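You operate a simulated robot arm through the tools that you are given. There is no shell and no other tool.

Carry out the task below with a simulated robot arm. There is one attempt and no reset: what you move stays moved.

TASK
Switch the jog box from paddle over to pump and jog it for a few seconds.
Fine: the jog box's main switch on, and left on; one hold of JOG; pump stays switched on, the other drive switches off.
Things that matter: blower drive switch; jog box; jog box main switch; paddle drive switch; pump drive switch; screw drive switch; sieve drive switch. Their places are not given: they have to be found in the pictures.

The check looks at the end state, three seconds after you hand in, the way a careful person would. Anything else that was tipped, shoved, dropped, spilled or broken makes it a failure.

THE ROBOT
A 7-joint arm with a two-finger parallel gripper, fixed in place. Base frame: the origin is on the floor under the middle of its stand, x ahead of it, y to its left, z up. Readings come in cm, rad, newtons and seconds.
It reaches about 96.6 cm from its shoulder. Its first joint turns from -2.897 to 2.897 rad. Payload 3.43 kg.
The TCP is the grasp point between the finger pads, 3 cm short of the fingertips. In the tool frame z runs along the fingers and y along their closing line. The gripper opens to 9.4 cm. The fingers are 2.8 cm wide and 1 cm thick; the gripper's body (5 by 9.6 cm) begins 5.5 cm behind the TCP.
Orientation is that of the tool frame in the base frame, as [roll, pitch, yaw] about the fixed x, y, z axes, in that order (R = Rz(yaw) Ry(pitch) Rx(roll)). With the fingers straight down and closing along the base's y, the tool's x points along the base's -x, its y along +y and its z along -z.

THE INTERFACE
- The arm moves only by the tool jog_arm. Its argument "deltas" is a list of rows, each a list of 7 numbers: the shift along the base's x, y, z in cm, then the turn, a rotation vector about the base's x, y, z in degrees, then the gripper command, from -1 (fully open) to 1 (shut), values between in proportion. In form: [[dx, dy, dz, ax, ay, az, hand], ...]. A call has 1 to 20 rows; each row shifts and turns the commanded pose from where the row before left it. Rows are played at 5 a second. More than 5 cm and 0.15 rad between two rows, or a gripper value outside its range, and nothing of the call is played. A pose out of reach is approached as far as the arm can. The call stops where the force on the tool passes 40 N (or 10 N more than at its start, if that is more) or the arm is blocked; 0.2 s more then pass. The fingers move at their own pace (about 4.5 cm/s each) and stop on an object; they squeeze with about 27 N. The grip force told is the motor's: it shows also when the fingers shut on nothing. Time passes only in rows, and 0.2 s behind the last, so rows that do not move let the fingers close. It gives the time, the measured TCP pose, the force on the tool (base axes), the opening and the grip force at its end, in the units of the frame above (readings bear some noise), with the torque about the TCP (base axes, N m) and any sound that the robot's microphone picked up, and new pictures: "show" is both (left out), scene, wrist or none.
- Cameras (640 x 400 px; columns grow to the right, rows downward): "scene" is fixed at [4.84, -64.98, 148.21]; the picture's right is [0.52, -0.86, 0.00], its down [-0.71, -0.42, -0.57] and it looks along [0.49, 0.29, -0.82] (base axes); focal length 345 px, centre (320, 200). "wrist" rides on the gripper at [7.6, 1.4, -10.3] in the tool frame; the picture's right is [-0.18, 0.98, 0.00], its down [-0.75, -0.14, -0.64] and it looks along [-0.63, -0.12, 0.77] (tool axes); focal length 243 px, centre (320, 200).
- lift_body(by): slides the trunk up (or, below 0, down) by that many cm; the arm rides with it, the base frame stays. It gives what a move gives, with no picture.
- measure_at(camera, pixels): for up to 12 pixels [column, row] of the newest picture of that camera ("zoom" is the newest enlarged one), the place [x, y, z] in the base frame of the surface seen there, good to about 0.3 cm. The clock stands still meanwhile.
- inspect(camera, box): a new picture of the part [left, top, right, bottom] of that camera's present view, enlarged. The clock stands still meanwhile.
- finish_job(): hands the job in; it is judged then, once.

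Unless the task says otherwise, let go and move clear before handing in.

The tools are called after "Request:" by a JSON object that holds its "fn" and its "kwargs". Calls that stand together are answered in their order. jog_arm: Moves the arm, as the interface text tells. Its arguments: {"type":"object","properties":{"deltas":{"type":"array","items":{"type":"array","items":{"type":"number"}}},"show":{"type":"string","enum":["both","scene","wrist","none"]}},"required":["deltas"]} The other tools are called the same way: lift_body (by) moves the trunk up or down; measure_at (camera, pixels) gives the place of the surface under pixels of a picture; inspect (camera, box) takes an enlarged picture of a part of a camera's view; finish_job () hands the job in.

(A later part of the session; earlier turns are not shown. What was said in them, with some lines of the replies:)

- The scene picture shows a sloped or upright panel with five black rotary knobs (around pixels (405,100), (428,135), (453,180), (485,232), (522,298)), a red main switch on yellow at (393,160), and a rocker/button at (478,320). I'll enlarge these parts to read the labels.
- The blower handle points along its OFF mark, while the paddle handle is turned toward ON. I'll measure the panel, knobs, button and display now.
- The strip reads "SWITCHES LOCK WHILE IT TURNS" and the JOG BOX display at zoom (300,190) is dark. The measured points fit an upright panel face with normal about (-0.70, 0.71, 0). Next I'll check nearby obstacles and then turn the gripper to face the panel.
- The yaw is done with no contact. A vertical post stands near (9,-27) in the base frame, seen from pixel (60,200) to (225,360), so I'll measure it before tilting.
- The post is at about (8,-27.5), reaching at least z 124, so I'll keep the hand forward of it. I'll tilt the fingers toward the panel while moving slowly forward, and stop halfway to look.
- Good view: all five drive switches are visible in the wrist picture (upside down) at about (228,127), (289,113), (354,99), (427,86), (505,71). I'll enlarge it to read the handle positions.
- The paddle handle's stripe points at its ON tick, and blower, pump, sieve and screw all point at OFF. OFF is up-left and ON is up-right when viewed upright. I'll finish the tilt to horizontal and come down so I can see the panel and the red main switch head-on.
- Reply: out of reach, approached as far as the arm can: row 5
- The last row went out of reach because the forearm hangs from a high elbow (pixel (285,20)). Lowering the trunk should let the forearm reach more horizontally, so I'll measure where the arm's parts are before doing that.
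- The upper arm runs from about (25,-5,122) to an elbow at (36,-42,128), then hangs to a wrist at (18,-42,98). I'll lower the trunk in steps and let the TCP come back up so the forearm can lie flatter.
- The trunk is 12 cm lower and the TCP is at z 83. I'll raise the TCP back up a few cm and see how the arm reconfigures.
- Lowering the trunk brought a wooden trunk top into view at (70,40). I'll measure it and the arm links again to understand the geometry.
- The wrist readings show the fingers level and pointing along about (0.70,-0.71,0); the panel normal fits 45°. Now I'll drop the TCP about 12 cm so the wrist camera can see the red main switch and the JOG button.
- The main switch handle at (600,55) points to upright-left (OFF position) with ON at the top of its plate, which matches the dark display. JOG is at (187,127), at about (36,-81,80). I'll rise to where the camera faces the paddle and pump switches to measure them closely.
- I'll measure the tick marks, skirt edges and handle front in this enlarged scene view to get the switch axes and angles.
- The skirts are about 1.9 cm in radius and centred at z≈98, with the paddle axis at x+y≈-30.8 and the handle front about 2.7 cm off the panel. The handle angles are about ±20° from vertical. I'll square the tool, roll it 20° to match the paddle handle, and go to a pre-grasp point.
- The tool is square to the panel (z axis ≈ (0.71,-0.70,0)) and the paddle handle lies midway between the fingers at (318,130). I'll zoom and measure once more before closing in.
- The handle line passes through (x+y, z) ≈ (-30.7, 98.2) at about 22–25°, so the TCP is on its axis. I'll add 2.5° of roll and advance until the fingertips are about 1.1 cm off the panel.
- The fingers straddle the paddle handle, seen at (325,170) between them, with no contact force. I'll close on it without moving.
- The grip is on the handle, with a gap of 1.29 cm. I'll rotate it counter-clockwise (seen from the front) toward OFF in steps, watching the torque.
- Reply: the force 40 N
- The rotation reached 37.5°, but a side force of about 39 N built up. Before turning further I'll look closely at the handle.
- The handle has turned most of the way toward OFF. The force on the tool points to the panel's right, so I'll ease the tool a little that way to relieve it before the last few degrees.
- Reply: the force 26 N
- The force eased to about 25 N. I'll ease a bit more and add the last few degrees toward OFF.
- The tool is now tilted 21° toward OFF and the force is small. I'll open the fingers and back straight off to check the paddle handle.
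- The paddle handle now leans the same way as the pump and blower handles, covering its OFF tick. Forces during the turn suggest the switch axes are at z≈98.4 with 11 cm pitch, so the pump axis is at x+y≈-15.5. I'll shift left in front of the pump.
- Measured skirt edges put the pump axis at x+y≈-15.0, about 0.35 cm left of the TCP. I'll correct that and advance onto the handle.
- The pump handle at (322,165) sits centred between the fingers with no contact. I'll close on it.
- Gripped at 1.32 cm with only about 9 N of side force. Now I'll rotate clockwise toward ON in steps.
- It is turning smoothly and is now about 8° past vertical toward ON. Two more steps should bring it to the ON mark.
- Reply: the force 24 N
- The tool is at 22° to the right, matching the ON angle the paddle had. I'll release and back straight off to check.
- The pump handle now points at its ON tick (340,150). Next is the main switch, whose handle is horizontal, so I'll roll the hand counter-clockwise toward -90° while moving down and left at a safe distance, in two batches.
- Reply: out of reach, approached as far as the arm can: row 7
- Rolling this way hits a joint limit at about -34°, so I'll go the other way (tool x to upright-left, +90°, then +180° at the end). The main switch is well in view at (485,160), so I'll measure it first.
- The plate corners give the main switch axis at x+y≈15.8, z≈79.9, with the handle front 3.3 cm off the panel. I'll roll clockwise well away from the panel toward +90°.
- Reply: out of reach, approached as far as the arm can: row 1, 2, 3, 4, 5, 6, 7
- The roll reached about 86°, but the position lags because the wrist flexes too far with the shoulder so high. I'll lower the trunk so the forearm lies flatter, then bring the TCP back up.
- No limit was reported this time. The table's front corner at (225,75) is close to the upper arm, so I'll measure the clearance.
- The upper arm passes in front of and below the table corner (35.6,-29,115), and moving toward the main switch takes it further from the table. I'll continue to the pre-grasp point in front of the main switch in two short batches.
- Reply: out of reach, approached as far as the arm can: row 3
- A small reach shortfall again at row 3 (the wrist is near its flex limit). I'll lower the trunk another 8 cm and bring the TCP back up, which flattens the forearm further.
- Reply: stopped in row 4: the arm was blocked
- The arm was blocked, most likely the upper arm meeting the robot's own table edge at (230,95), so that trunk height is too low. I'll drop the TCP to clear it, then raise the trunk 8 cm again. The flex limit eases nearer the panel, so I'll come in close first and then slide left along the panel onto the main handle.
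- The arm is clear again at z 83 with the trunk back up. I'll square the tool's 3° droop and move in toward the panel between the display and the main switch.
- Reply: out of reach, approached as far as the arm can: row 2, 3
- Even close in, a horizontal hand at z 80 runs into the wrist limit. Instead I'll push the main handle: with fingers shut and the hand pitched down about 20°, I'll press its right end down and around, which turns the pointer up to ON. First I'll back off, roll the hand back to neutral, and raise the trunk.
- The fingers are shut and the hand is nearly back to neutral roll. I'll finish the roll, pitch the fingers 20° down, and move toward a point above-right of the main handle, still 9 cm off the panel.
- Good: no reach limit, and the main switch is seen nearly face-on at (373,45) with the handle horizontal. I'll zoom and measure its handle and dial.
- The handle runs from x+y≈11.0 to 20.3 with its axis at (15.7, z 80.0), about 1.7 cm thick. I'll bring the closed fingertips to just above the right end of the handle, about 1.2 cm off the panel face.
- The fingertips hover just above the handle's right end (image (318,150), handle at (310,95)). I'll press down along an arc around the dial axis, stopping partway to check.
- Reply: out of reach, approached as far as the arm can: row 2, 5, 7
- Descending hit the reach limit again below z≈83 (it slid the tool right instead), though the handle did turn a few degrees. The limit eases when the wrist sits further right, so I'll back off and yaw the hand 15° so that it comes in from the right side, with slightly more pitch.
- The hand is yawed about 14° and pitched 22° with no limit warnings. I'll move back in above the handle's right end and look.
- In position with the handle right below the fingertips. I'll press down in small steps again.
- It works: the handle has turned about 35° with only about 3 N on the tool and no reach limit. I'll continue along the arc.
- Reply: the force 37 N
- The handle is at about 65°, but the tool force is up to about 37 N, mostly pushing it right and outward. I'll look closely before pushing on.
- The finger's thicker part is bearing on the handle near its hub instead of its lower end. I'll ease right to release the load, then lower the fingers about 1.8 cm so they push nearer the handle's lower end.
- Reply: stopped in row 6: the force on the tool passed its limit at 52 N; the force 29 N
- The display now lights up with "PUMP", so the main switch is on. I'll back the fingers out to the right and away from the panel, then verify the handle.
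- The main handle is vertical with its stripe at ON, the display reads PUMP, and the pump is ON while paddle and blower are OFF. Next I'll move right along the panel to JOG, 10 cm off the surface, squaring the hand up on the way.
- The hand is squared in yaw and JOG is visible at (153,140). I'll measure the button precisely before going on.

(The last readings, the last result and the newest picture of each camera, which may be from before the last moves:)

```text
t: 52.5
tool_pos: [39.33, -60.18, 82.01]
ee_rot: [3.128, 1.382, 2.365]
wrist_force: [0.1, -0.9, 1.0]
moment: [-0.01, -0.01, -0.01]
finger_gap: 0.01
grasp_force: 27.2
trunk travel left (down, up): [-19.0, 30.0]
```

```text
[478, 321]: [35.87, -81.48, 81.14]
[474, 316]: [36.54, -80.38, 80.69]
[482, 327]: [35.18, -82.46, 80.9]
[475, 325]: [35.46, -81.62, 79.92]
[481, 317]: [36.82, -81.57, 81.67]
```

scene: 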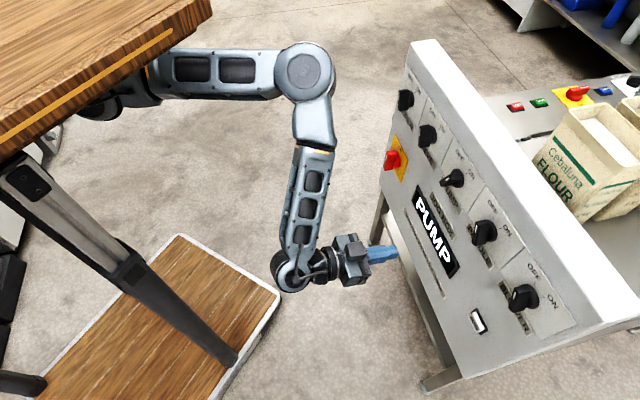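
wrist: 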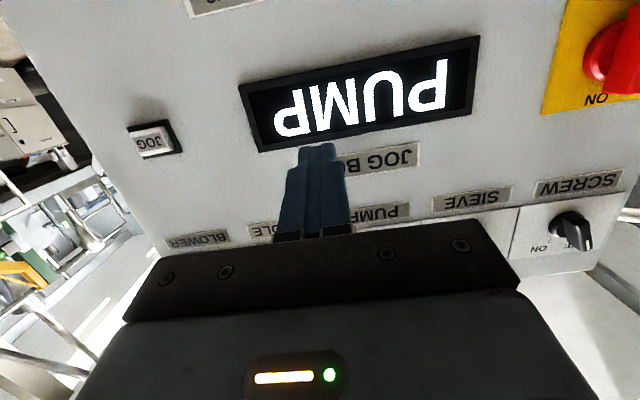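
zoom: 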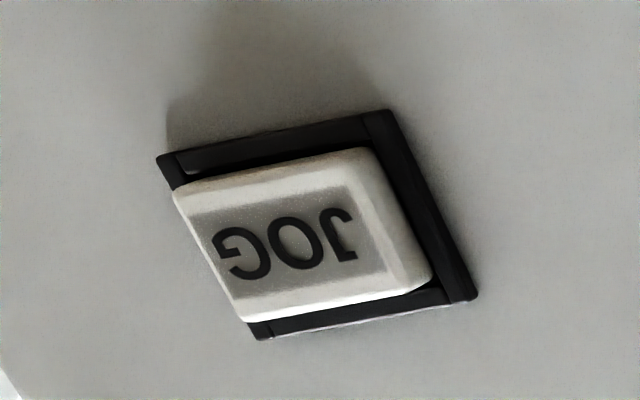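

The JOG face is centred at about x+y=-45.3, z=80.1, roughly 0.85 cm off the panel. I'll go to a pre-press point 8 cm out, levelling the fingers.

Request:
{"fn": "jog_arm", "kwargs": {"deltas": [[-1.69, -3.2, -0.38, -3.8, -3.8, 0, 1], [-1.69, -3.2, -0.38, -3.8, -3.8, -0.5, 1], [-1.69, -3.2, -0.38, 0, 0, 0, 1], [-1.69, -3.2, -0.38, 0, 0, 0, 1], [-1.67, -3.2, -0.38, 0, 0, 0, 1], [0, 0, 0, 0, 0, 0, 1]], "show": "both"}}

```text
t: 53.9
tool_pos: [30.97, -76.29, 80.01]
ee_rot: [-2.913, 1.567, 2.601]
wrist_force: [-0.3, 0.3, 0.1]
moment: [0.02, 0.02, 0.04]
finger_gap: 0.02
grasp_force: 26.8
trunk travel left (down, up): [-19.0, 30.0]
```

scene: 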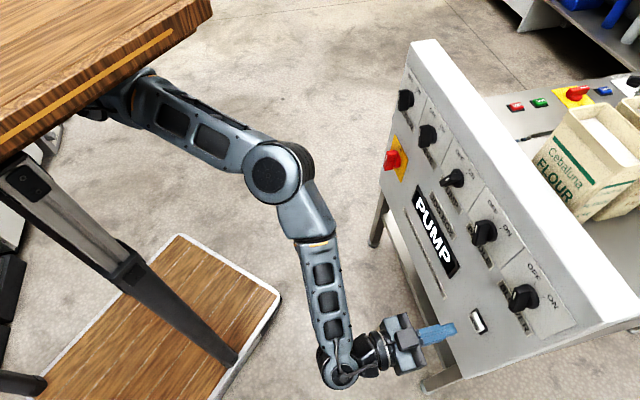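
wrist: 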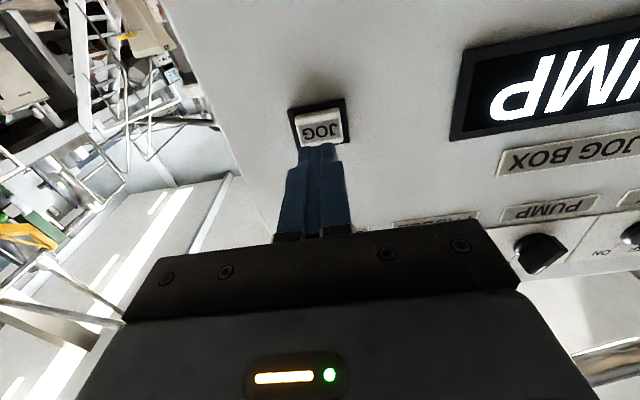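

The fingers are level and aligned with JOG at (320,128). I'll measure the button once more from here.

Request:
{"fn": "measure_at", "kwargs": {"camera": "wrist", "pixels": [[320, 128], [305, 130], [336, 126], [318, 118], [322, 138], [296, 110], [344, 102], [322, 112], [317, 150]]}}

Request:
{"fn": "inspect", "kwargs": {"camera": "wrist", "box": [270, 90, 370, 170]}}

```text
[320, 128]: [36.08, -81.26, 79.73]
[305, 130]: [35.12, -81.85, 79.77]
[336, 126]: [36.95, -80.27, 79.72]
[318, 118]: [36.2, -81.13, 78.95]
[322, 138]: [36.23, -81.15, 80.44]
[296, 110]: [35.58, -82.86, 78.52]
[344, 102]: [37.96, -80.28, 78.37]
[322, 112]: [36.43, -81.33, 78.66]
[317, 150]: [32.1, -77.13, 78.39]
```

```text
5.00 times, centred on (320, 130) of wrist
```

zoom: 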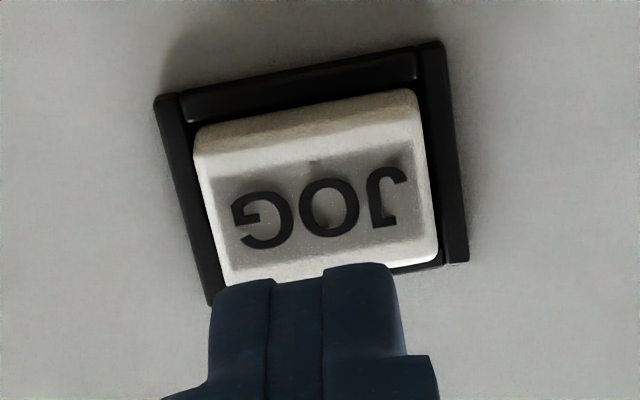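

The TCP is on the button's axis with the fingertips about 4.1 cm from its face. I'll advance 3.4 cm first, stopping just short of contact.

Request:
{"fn": "jog_arm", "kwargs": {"deltas": [[0.8, -0.8, 0, 0, 0, 0, 1], [0.8, -0.8, 0, 0, 0, 0, 1], [0.8, -0.8, 0, 0, 0, 0, 1], [0, 0, 0, 0, 0, 0, 1]], "show": "both"}}

```text
t: 54.9
tool_pos: [33.18, -78.83, 80.09]
ee_rot: [-2.922, 1.57, 2.589]
wrist_force: [0.6, -0.1, -0.9]
moment: [0.01, 0.0, 0.02]
finger_gap: 0.0
grasp_force: 27.1
trunk travel left (down, up): [-19.0, 30.0]
```

scene: 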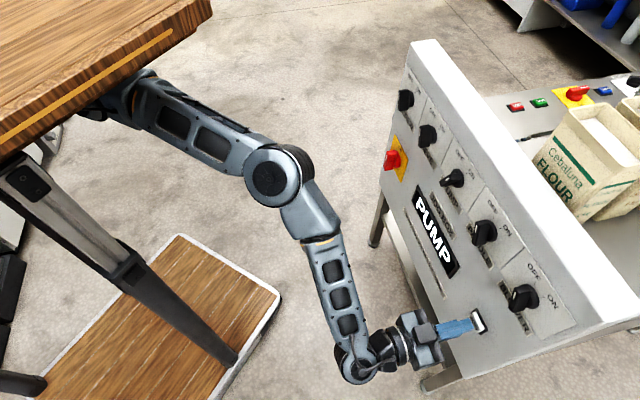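
wrist: 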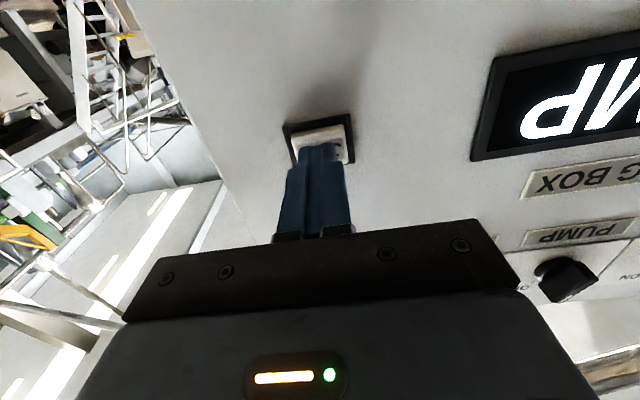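

The fingertips are about 0.7 cm from the JOG face. I'll press in small steps in one continuous push and read the force.

Request:
{"fn": "jog_arm", "kwargs": {"deltas": [[0.24, -0.04, -0.05, 0, 0, 0, 1], [0.14, -0.14, 0, 0, 0, 0, 1], [0.14, -0.14, 0, 0, 0, 0, 1], [0.14, -0.14, 0, 0, 0, 0, 1], [0.14, -0.14, 0, 0, 0, 0, 1]], "show": "both"}}

```text
t: 56.1
tool_pos: [34.1, -79.51, 80.01]
ee_rot: [-2.723, 1.569, 2.787]
wrist_force: [-2.3, 3.2, 2.1]
moment: [-0.09, -0.04, -0.03]
finger_gap: 0.0
grasp_force: 27.3
trunk travel left (down, up): [-19.0, 30.0]
heard: click
```

scene: 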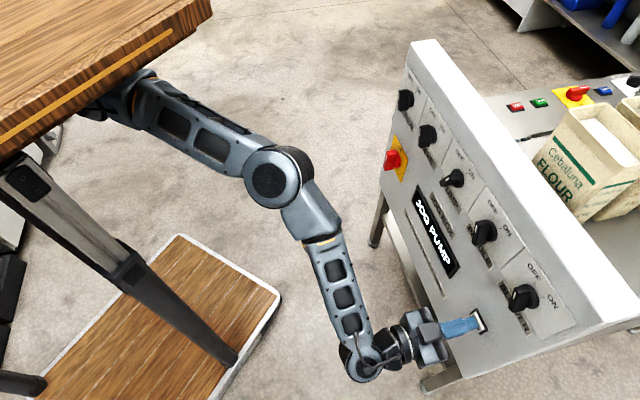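
wrist: 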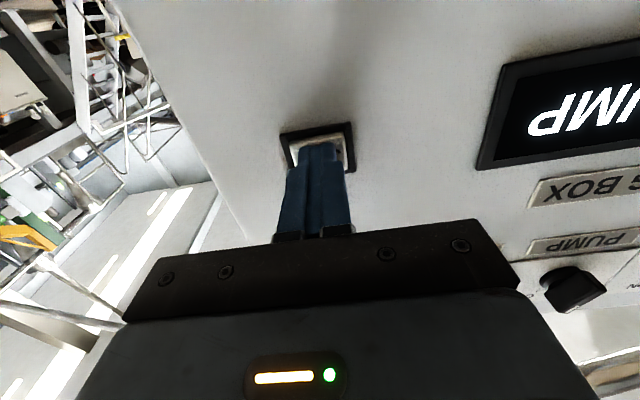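

A click was heard and the display changed to "JOG PUMP" with about 4.5 N on the button. I'll press a hair deeper and hold steady for about 3.5 seconds.

Request:
{"fn": "jog_arm", "kwargs": {"deltas": [[0.08, -0.08, 0, 0, 0, 0, 1], [0, 0, 0, 0, 0, 0, 1], [0, 0, 0, 0, 0, 0, 1], [0, 0, 0, 0, 0, 0, 1], [0, 0, 0, 0, 0, 0, 1], [0, 0, 0, 0, 0, 0, 1], [0, 0, 0, 0, 0, 0, 1], [0, 0, 0, 0, 0, 0, 1], [0, 0, 0, 0, 0, 0, 1], [0, 0, 0, 0, 0, 0, 1], [0, 0, 0, 0, 0, 0, 1], [0, 0, 0, 0, 0, 0, 1], [0, 0, 0, 0, 0, 0, 1], [0, 0, 0, 0, 0, 0, 1], [0, 0, 0, 0, 0, 0, 1], [0, 0, 0, 0, 0, 0, 1]], "show": "scene"}}

```text
t: 59.5
tool_pos: [34.23, -79.47, 80.03]
ee_rot: [-2.904, 1.567, 2.608]
wrist_force: [-4.7, 2.8, -0.4]
moment: [0.0, -0.01, -0.07]
finger_gap: 0.0
grasp_force: 27.0
trunk travel left (down, up): [-19.0, 30.0]
```

scene: 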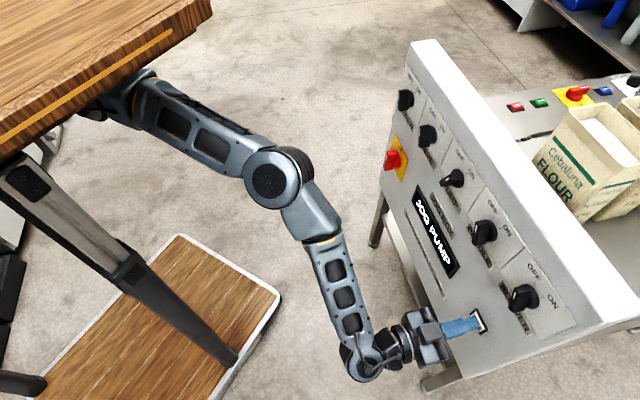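

The display still shows "JOG PUMP" after about 3.5 s of holding. I'll release by pulling straight back off the button.

Request:
{"fn": "jog_arm", "kwargs": {"deltas": [[-0.7, 0.7, 0, 0, 0, 0, 1], [-1.2, 1.2, 0, 0, 0, 0, 1], [-1.5, 1.5, 0, 0, 0, 0, 1], [-1.5, 1.5, 0, 0, 0, 0, 1], [-1.5, 1.5, 0, 0, 0, 0, 1], [-1.5, 1.5, 0, 0, 0, 0, 1], [-1.5, 1.5, 0, 0, 0, 0, 1]], "show": "both"}}

```text
t: 61.1
tool_pos: [24.83, -69.88, 79.92]
ee_rot: [-2.725, 1.567, 2.784]
wrist_force: [0.1, 0.3, 0.1]
moment: [0.02, -0.01, 0.03]
finger_gap: 0.0
grasp_force: 27.4
trunk travel left (down, up): [-19.0, 30.0]
```

scene: 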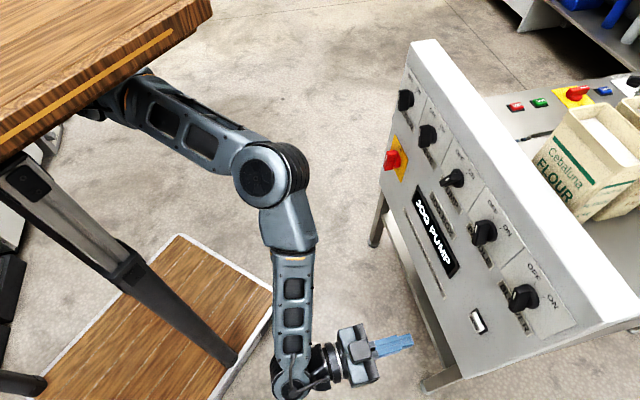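
wrist: 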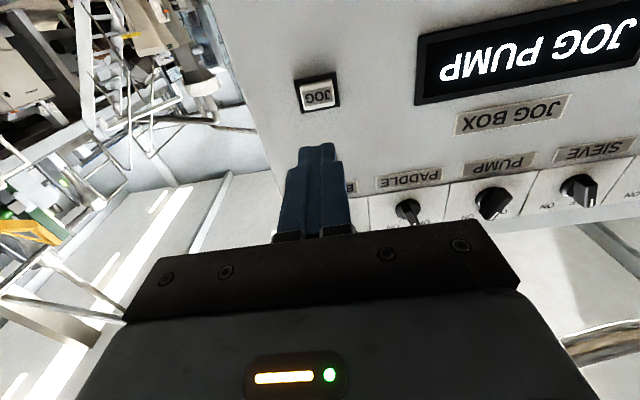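

I've released the button, but the display still reads "JOG PUMP". I'll wait a moment and check the button and display closely.

Request:
{"fn": "jog_arm", "kwargs": {"deltas": [[-0.3, 0.3, 0, 0, 0, 0, 1], [0, 0, 0, 0, 0, 0, 1], [0, 0, 0, 0, 0, 0, 1], [0, 0, 0, 0, 0, 0, 1], [0, 0, 0, 0, 0, 0, 1]], "show": "both"}}

Request:
{"fn": "inspect", "kwargs": {"camera": "wrist", "box": [270, 60, 470, 190]}}

Request:
{"fn": "inspect", "kwargs": {"camera": "scene", "box": [380, 70, 560, 350]}}

```text
t: 62.3
tool_pos: [24.4, -69.73, 79.92]
ee_rot: [-2.815, 1.566, 2.694]
wrist_force: [0.3, -0.4, 0.6]
moment: [0.02, 0.02, 0.01]
finger_gap: 0.0
grasp_force: 26.7
trunk travel left (down, up): [-19.0, 30.0]
```

scene: 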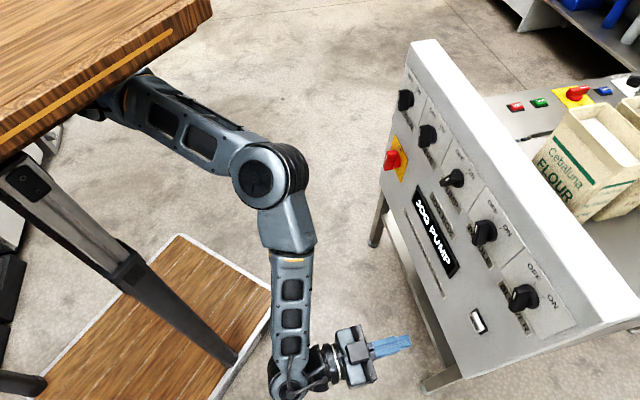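
wrist: 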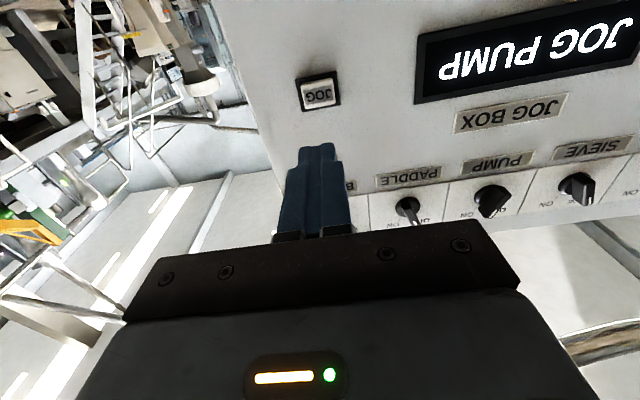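

```text
3.08 times, centred on (370, 125) of wrist
```

zoom: 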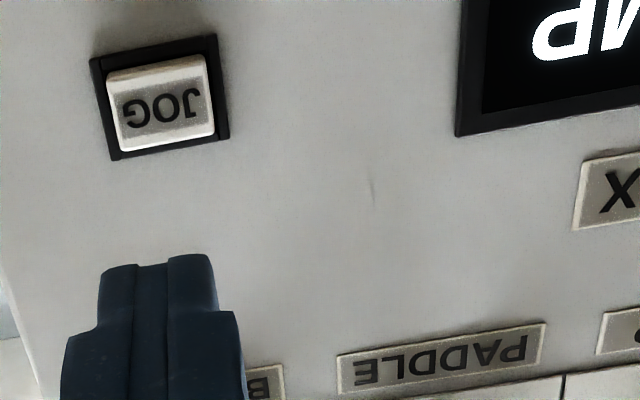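

```text
1.43 times, centred on (470, 210) of scene
```

zoom: 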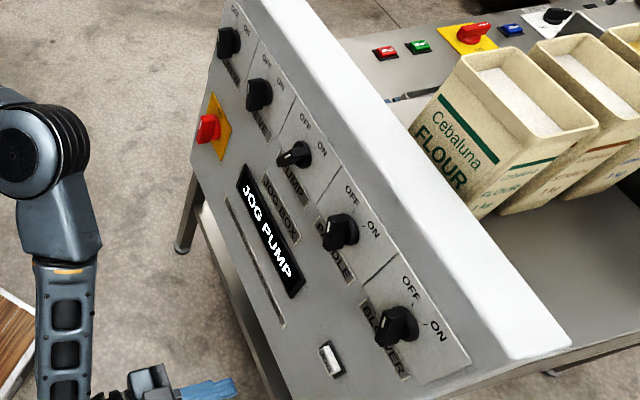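

Request:
{"fn": "measure_at", "kwargs": {"camera": "wrist", "pixels": [[320, 92], [312, 96], [328, 90], [318, 100], [303, 80], [342, 120], [360, 100]]}}

Request:
{"fn": "jog_arm", "kwargs": {"deltas": [[0, 0, 0, 0, 0, 0, 1], [0, 0, 0, 0, 0, 0, 1], [0, 0, 0, 0, 0, 0, 1], [0, 0, 0, 0, 0, 0, 1], [0, 0, 0, 0, 0, 0, 1], [0, 0, 0, 0, 0, 0, 1], [0, 0, 0, 0, 0, 0, 1], [0, 0, 0, 0, 0, 0, 1], [0, 0, 0, 0, 0, 0, 1], [0, 0, 0, 0, 0, 0, 1], [0, 0, 0, 0, 0, 0, 1], [0, 0, 0, 0, 0, 0, 1], [0, 0, 0, 0, 0, 0, 1], [0, 0, 0, 0, 0, 0, 1], [0, 0, 0, 0, 0, 0, 1]], "show": "both"}}

```text
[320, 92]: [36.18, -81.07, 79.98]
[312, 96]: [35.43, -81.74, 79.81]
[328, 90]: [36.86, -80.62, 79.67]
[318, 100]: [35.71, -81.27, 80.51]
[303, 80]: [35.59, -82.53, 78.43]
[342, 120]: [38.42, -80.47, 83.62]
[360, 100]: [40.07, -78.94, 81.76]
```

```text
t: 65.5
tool_pos: [24.48, -69.83, 79.96]
ee_rot: [-2.842, 1.567, 2.669]
wrist_force: [-1.0, 0.5, 0.4]
moment: [0.01, 0.0, -0.01]
finger_gap: 0.0
grasp_force: 26.9
trunk travel left (down, up): [-19.0, 30.0]
```

scene: 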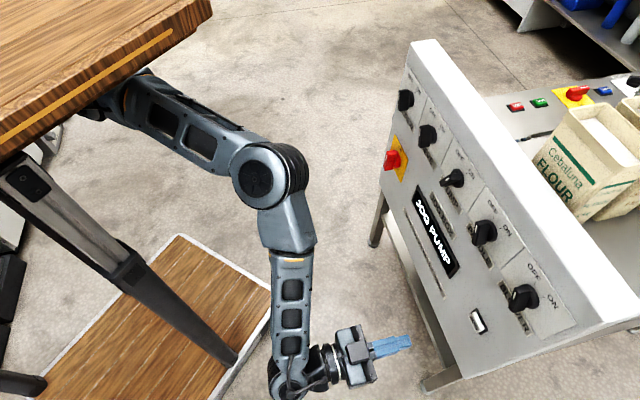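
wrist: 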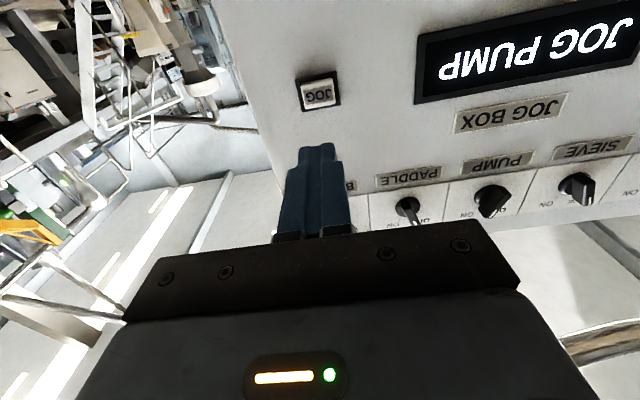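

The button face measures back at its rest depth, so JOG is released; the display keeps the text "JOG PUMP" as the last action. I'll move clear and up for a face-on view of all the switches, which also gives the display more time.

Request:
{"fn": "jog_arm", "kwargs": {"deltas": [[0.8, 0.8, 2, 0, 0, 0, 1], [0.8, 0.8, 2, 0, 0, 0, 1], [0.8, 0.8, 2, 0, 0, 0, 1], [0.8, 0.8, 2, 2.5, 2.5, 0, 1], [0.8, 0.8, 2, 5, 5, 0, 1], [0.5, 0.5, 2, 5, 5, 0, 1], [0, 0, 2, 5, 5, 0, 1], [0, 0, 2, 5, 5, 0, 1]], "show": "both"}}

```text
t: 67.3
tool_pos: [28.74, -65.23, 96.08]
ee_rot: [3.13, 1.01, 2.356]
wrist_force: [-0.2, 0.4, 0.0]
moment: [0.01, 0.02, 0.0]
finger_gap: 0.02
grasp_force: 27.2
trunk travel left (down, up): [-19.0, 30.0]
```

scene: 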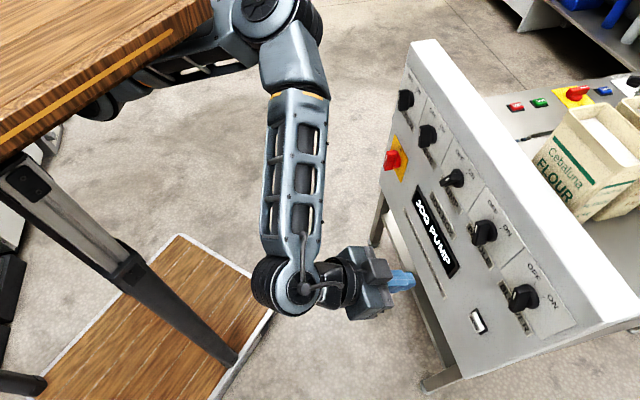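
wrist: 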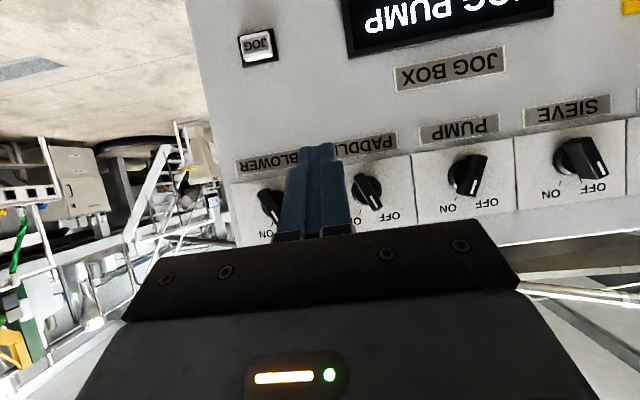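

Request:
{"fn": "inspect", "kwargs": {"camera": "wrist", "box": [340, 90, 640, 240]}}

Request:
{"fn": "inspect", "kwargs": {"camera": "scene", "box": [380, 70, 540, 200]}}

Request:
{"fn": "inspect", "kwargs": {"camera": "scene", "box": [430, 200, 570, 340]}}

```text
2.13 times, centred on (490, 165) of wrist
```

zoom: 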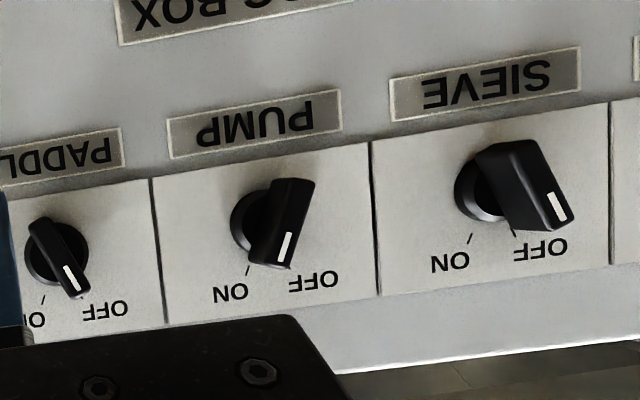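

```text
3.08 times, centred on (460, 135) of scene
```

zoom: 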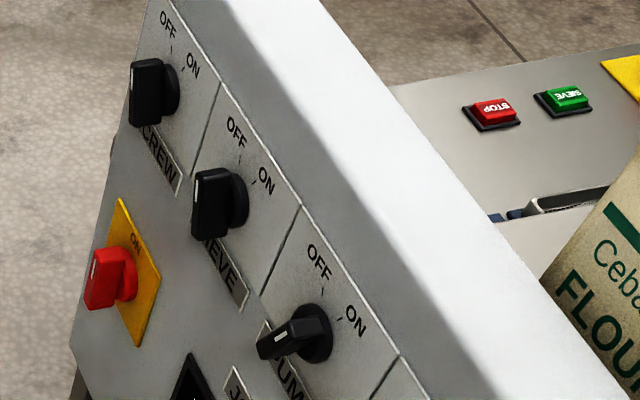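

```text
2.86 times, centred on (500, 270) of scene
```

zoom: 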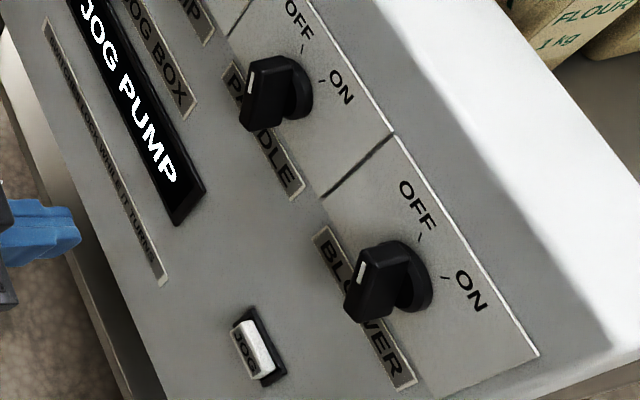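

All checks out: the pump's stripe is at ON; paddle, sieve, screw and blower are at OFF; the red main handle is up at ON. I'll retreat further from the panel and give it one last look before handing in.

Request:
{"fn": "jog_arm", "kwargs": {"deltas": [[-0.8, 0.8, 1, 0, 0, 0, 0], [-0.8, 0.8, 1, 0, 0, 0, 0], [-0.8, 0.8, 1, 0, 0, 0, 0], [-0.8, 0.8, 1, 0, 0, 0, 0], [0, 0, 0, 0, 0, 0, 0], [0, 0, 0, 0, 0, 0, 0], [0, 0, 0, 0, 0, 0, 0], [0, 0, 0, 0, 0, 0, 0], [0, 0, 0, 0, 0, 0, 0], [0, 0, 0, 0, 0, 0, 0], [0, 0, 0, 0, 0, 0, 0], [0, 0, 0, 0, 0, 0, 0]], "show": "both"}}

```text
t: 70.1
tool_pos: [26.24, -61.65, 97.38]
ee_rot: [3.097, 0.969, 2.341]
wrist_force: [-0.3, 0.6, -0.7]
moment: [0.01, 0.02, 0.02]
finger_gap: 4.71
grasp_force: 0.0
trunk travel left (down, up): [-19.0, 30.0]
stopped in row 12: the arm was blocked; the commanded pose is now the measured one
```

scene: 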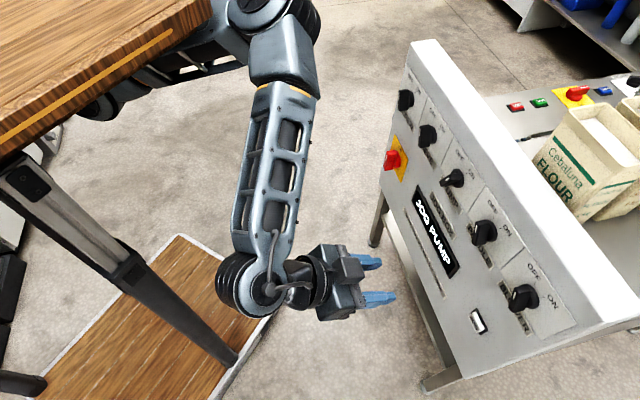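
wrist: 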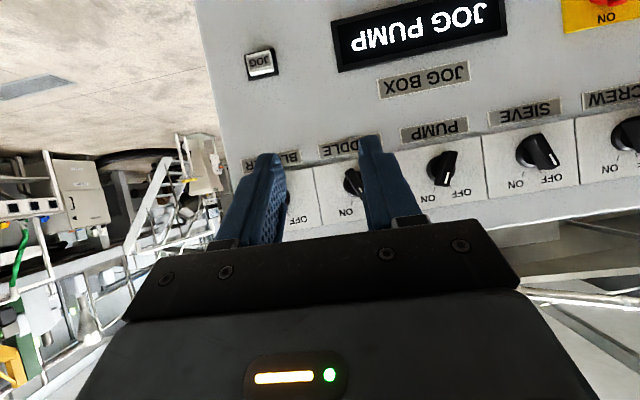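

The arm's elbow lightly met the robot's own table edge while retreating; the panel is unaffected. I'll ease the hand down a little to clear that contact, still well off the panel.

Request:
{"fn": "jog_arm", "kwargs": {"deltas": [[0.3, -0.3, -1, 0, 0, 0, 0], [0.3, -0.3, -1, 0, 0, 0, 0], [0, 0, -1, 0, 0, 0, 0], [0, 0, 0, 0, 0, 0, 0], [0, 0, 0, 0, 0, 0, 0]], "show": "both"}}

```text
t: 71.3
tool_pos: [26.68, -62.35, 94.33]
ee_rot: [3.098, 0.97, 2.342]
wrist_force: [-0.6, 0.1, 0.2]
moment: [0.02, 0.0, 0.0]
finger_gap: 4.68
grasp_force: 0.0
trunk travel left (down, up): [-19.0, 30.0]
```

scene: 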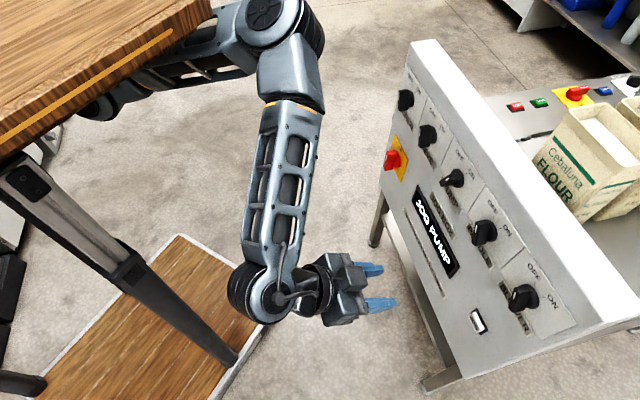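
wrist: 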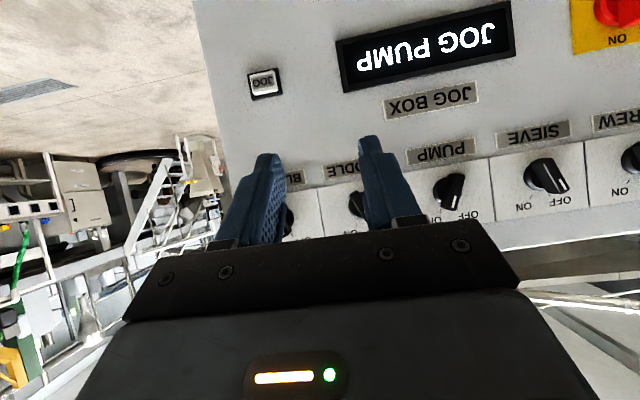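

The arm is clear and the forces are near zero. The panel shows the main switch ON, pump ON, the other drives OFF, and JOG released after one hold. I'm handing in the job.

Request:
{"fn": "finish_job", "kwargs": {}}

```text
The job is handed in.
```

The jog box is switched from paddle to pump, and I jogged it once, holding JOG for about 3.5 seconds. I've handed the job in.

- **Switches:** The main switch is on and left on. Pump is on, and paddle, blower, screw and sieve are off.
- **JOG:** I pressed it once. The button is back at its rest position, checked by measuring its face.
- **Display:** It showed "PUMP" when the main switch came on and changed to "JOG PUMP" at the press. It still read "JOG PUMP" about 12 seconds after I let go. I took this as the last action staying on screen, but I had no way to confirm the drive had stopped.

- **Main switch turn:** A gripper turn ran into the wrist's reach limit, so I pushed the handle round with closed fingers. The force briefly reached 52 N and the move stopped itself. The handle reached ON, and I saw no damage in the pictures.
- **Arm blocked:** The arm was blocked twice, most likely by the robot's own table edge, once while repositioning and once while retreating. I eased off both times, and nothing on the panel was touched.
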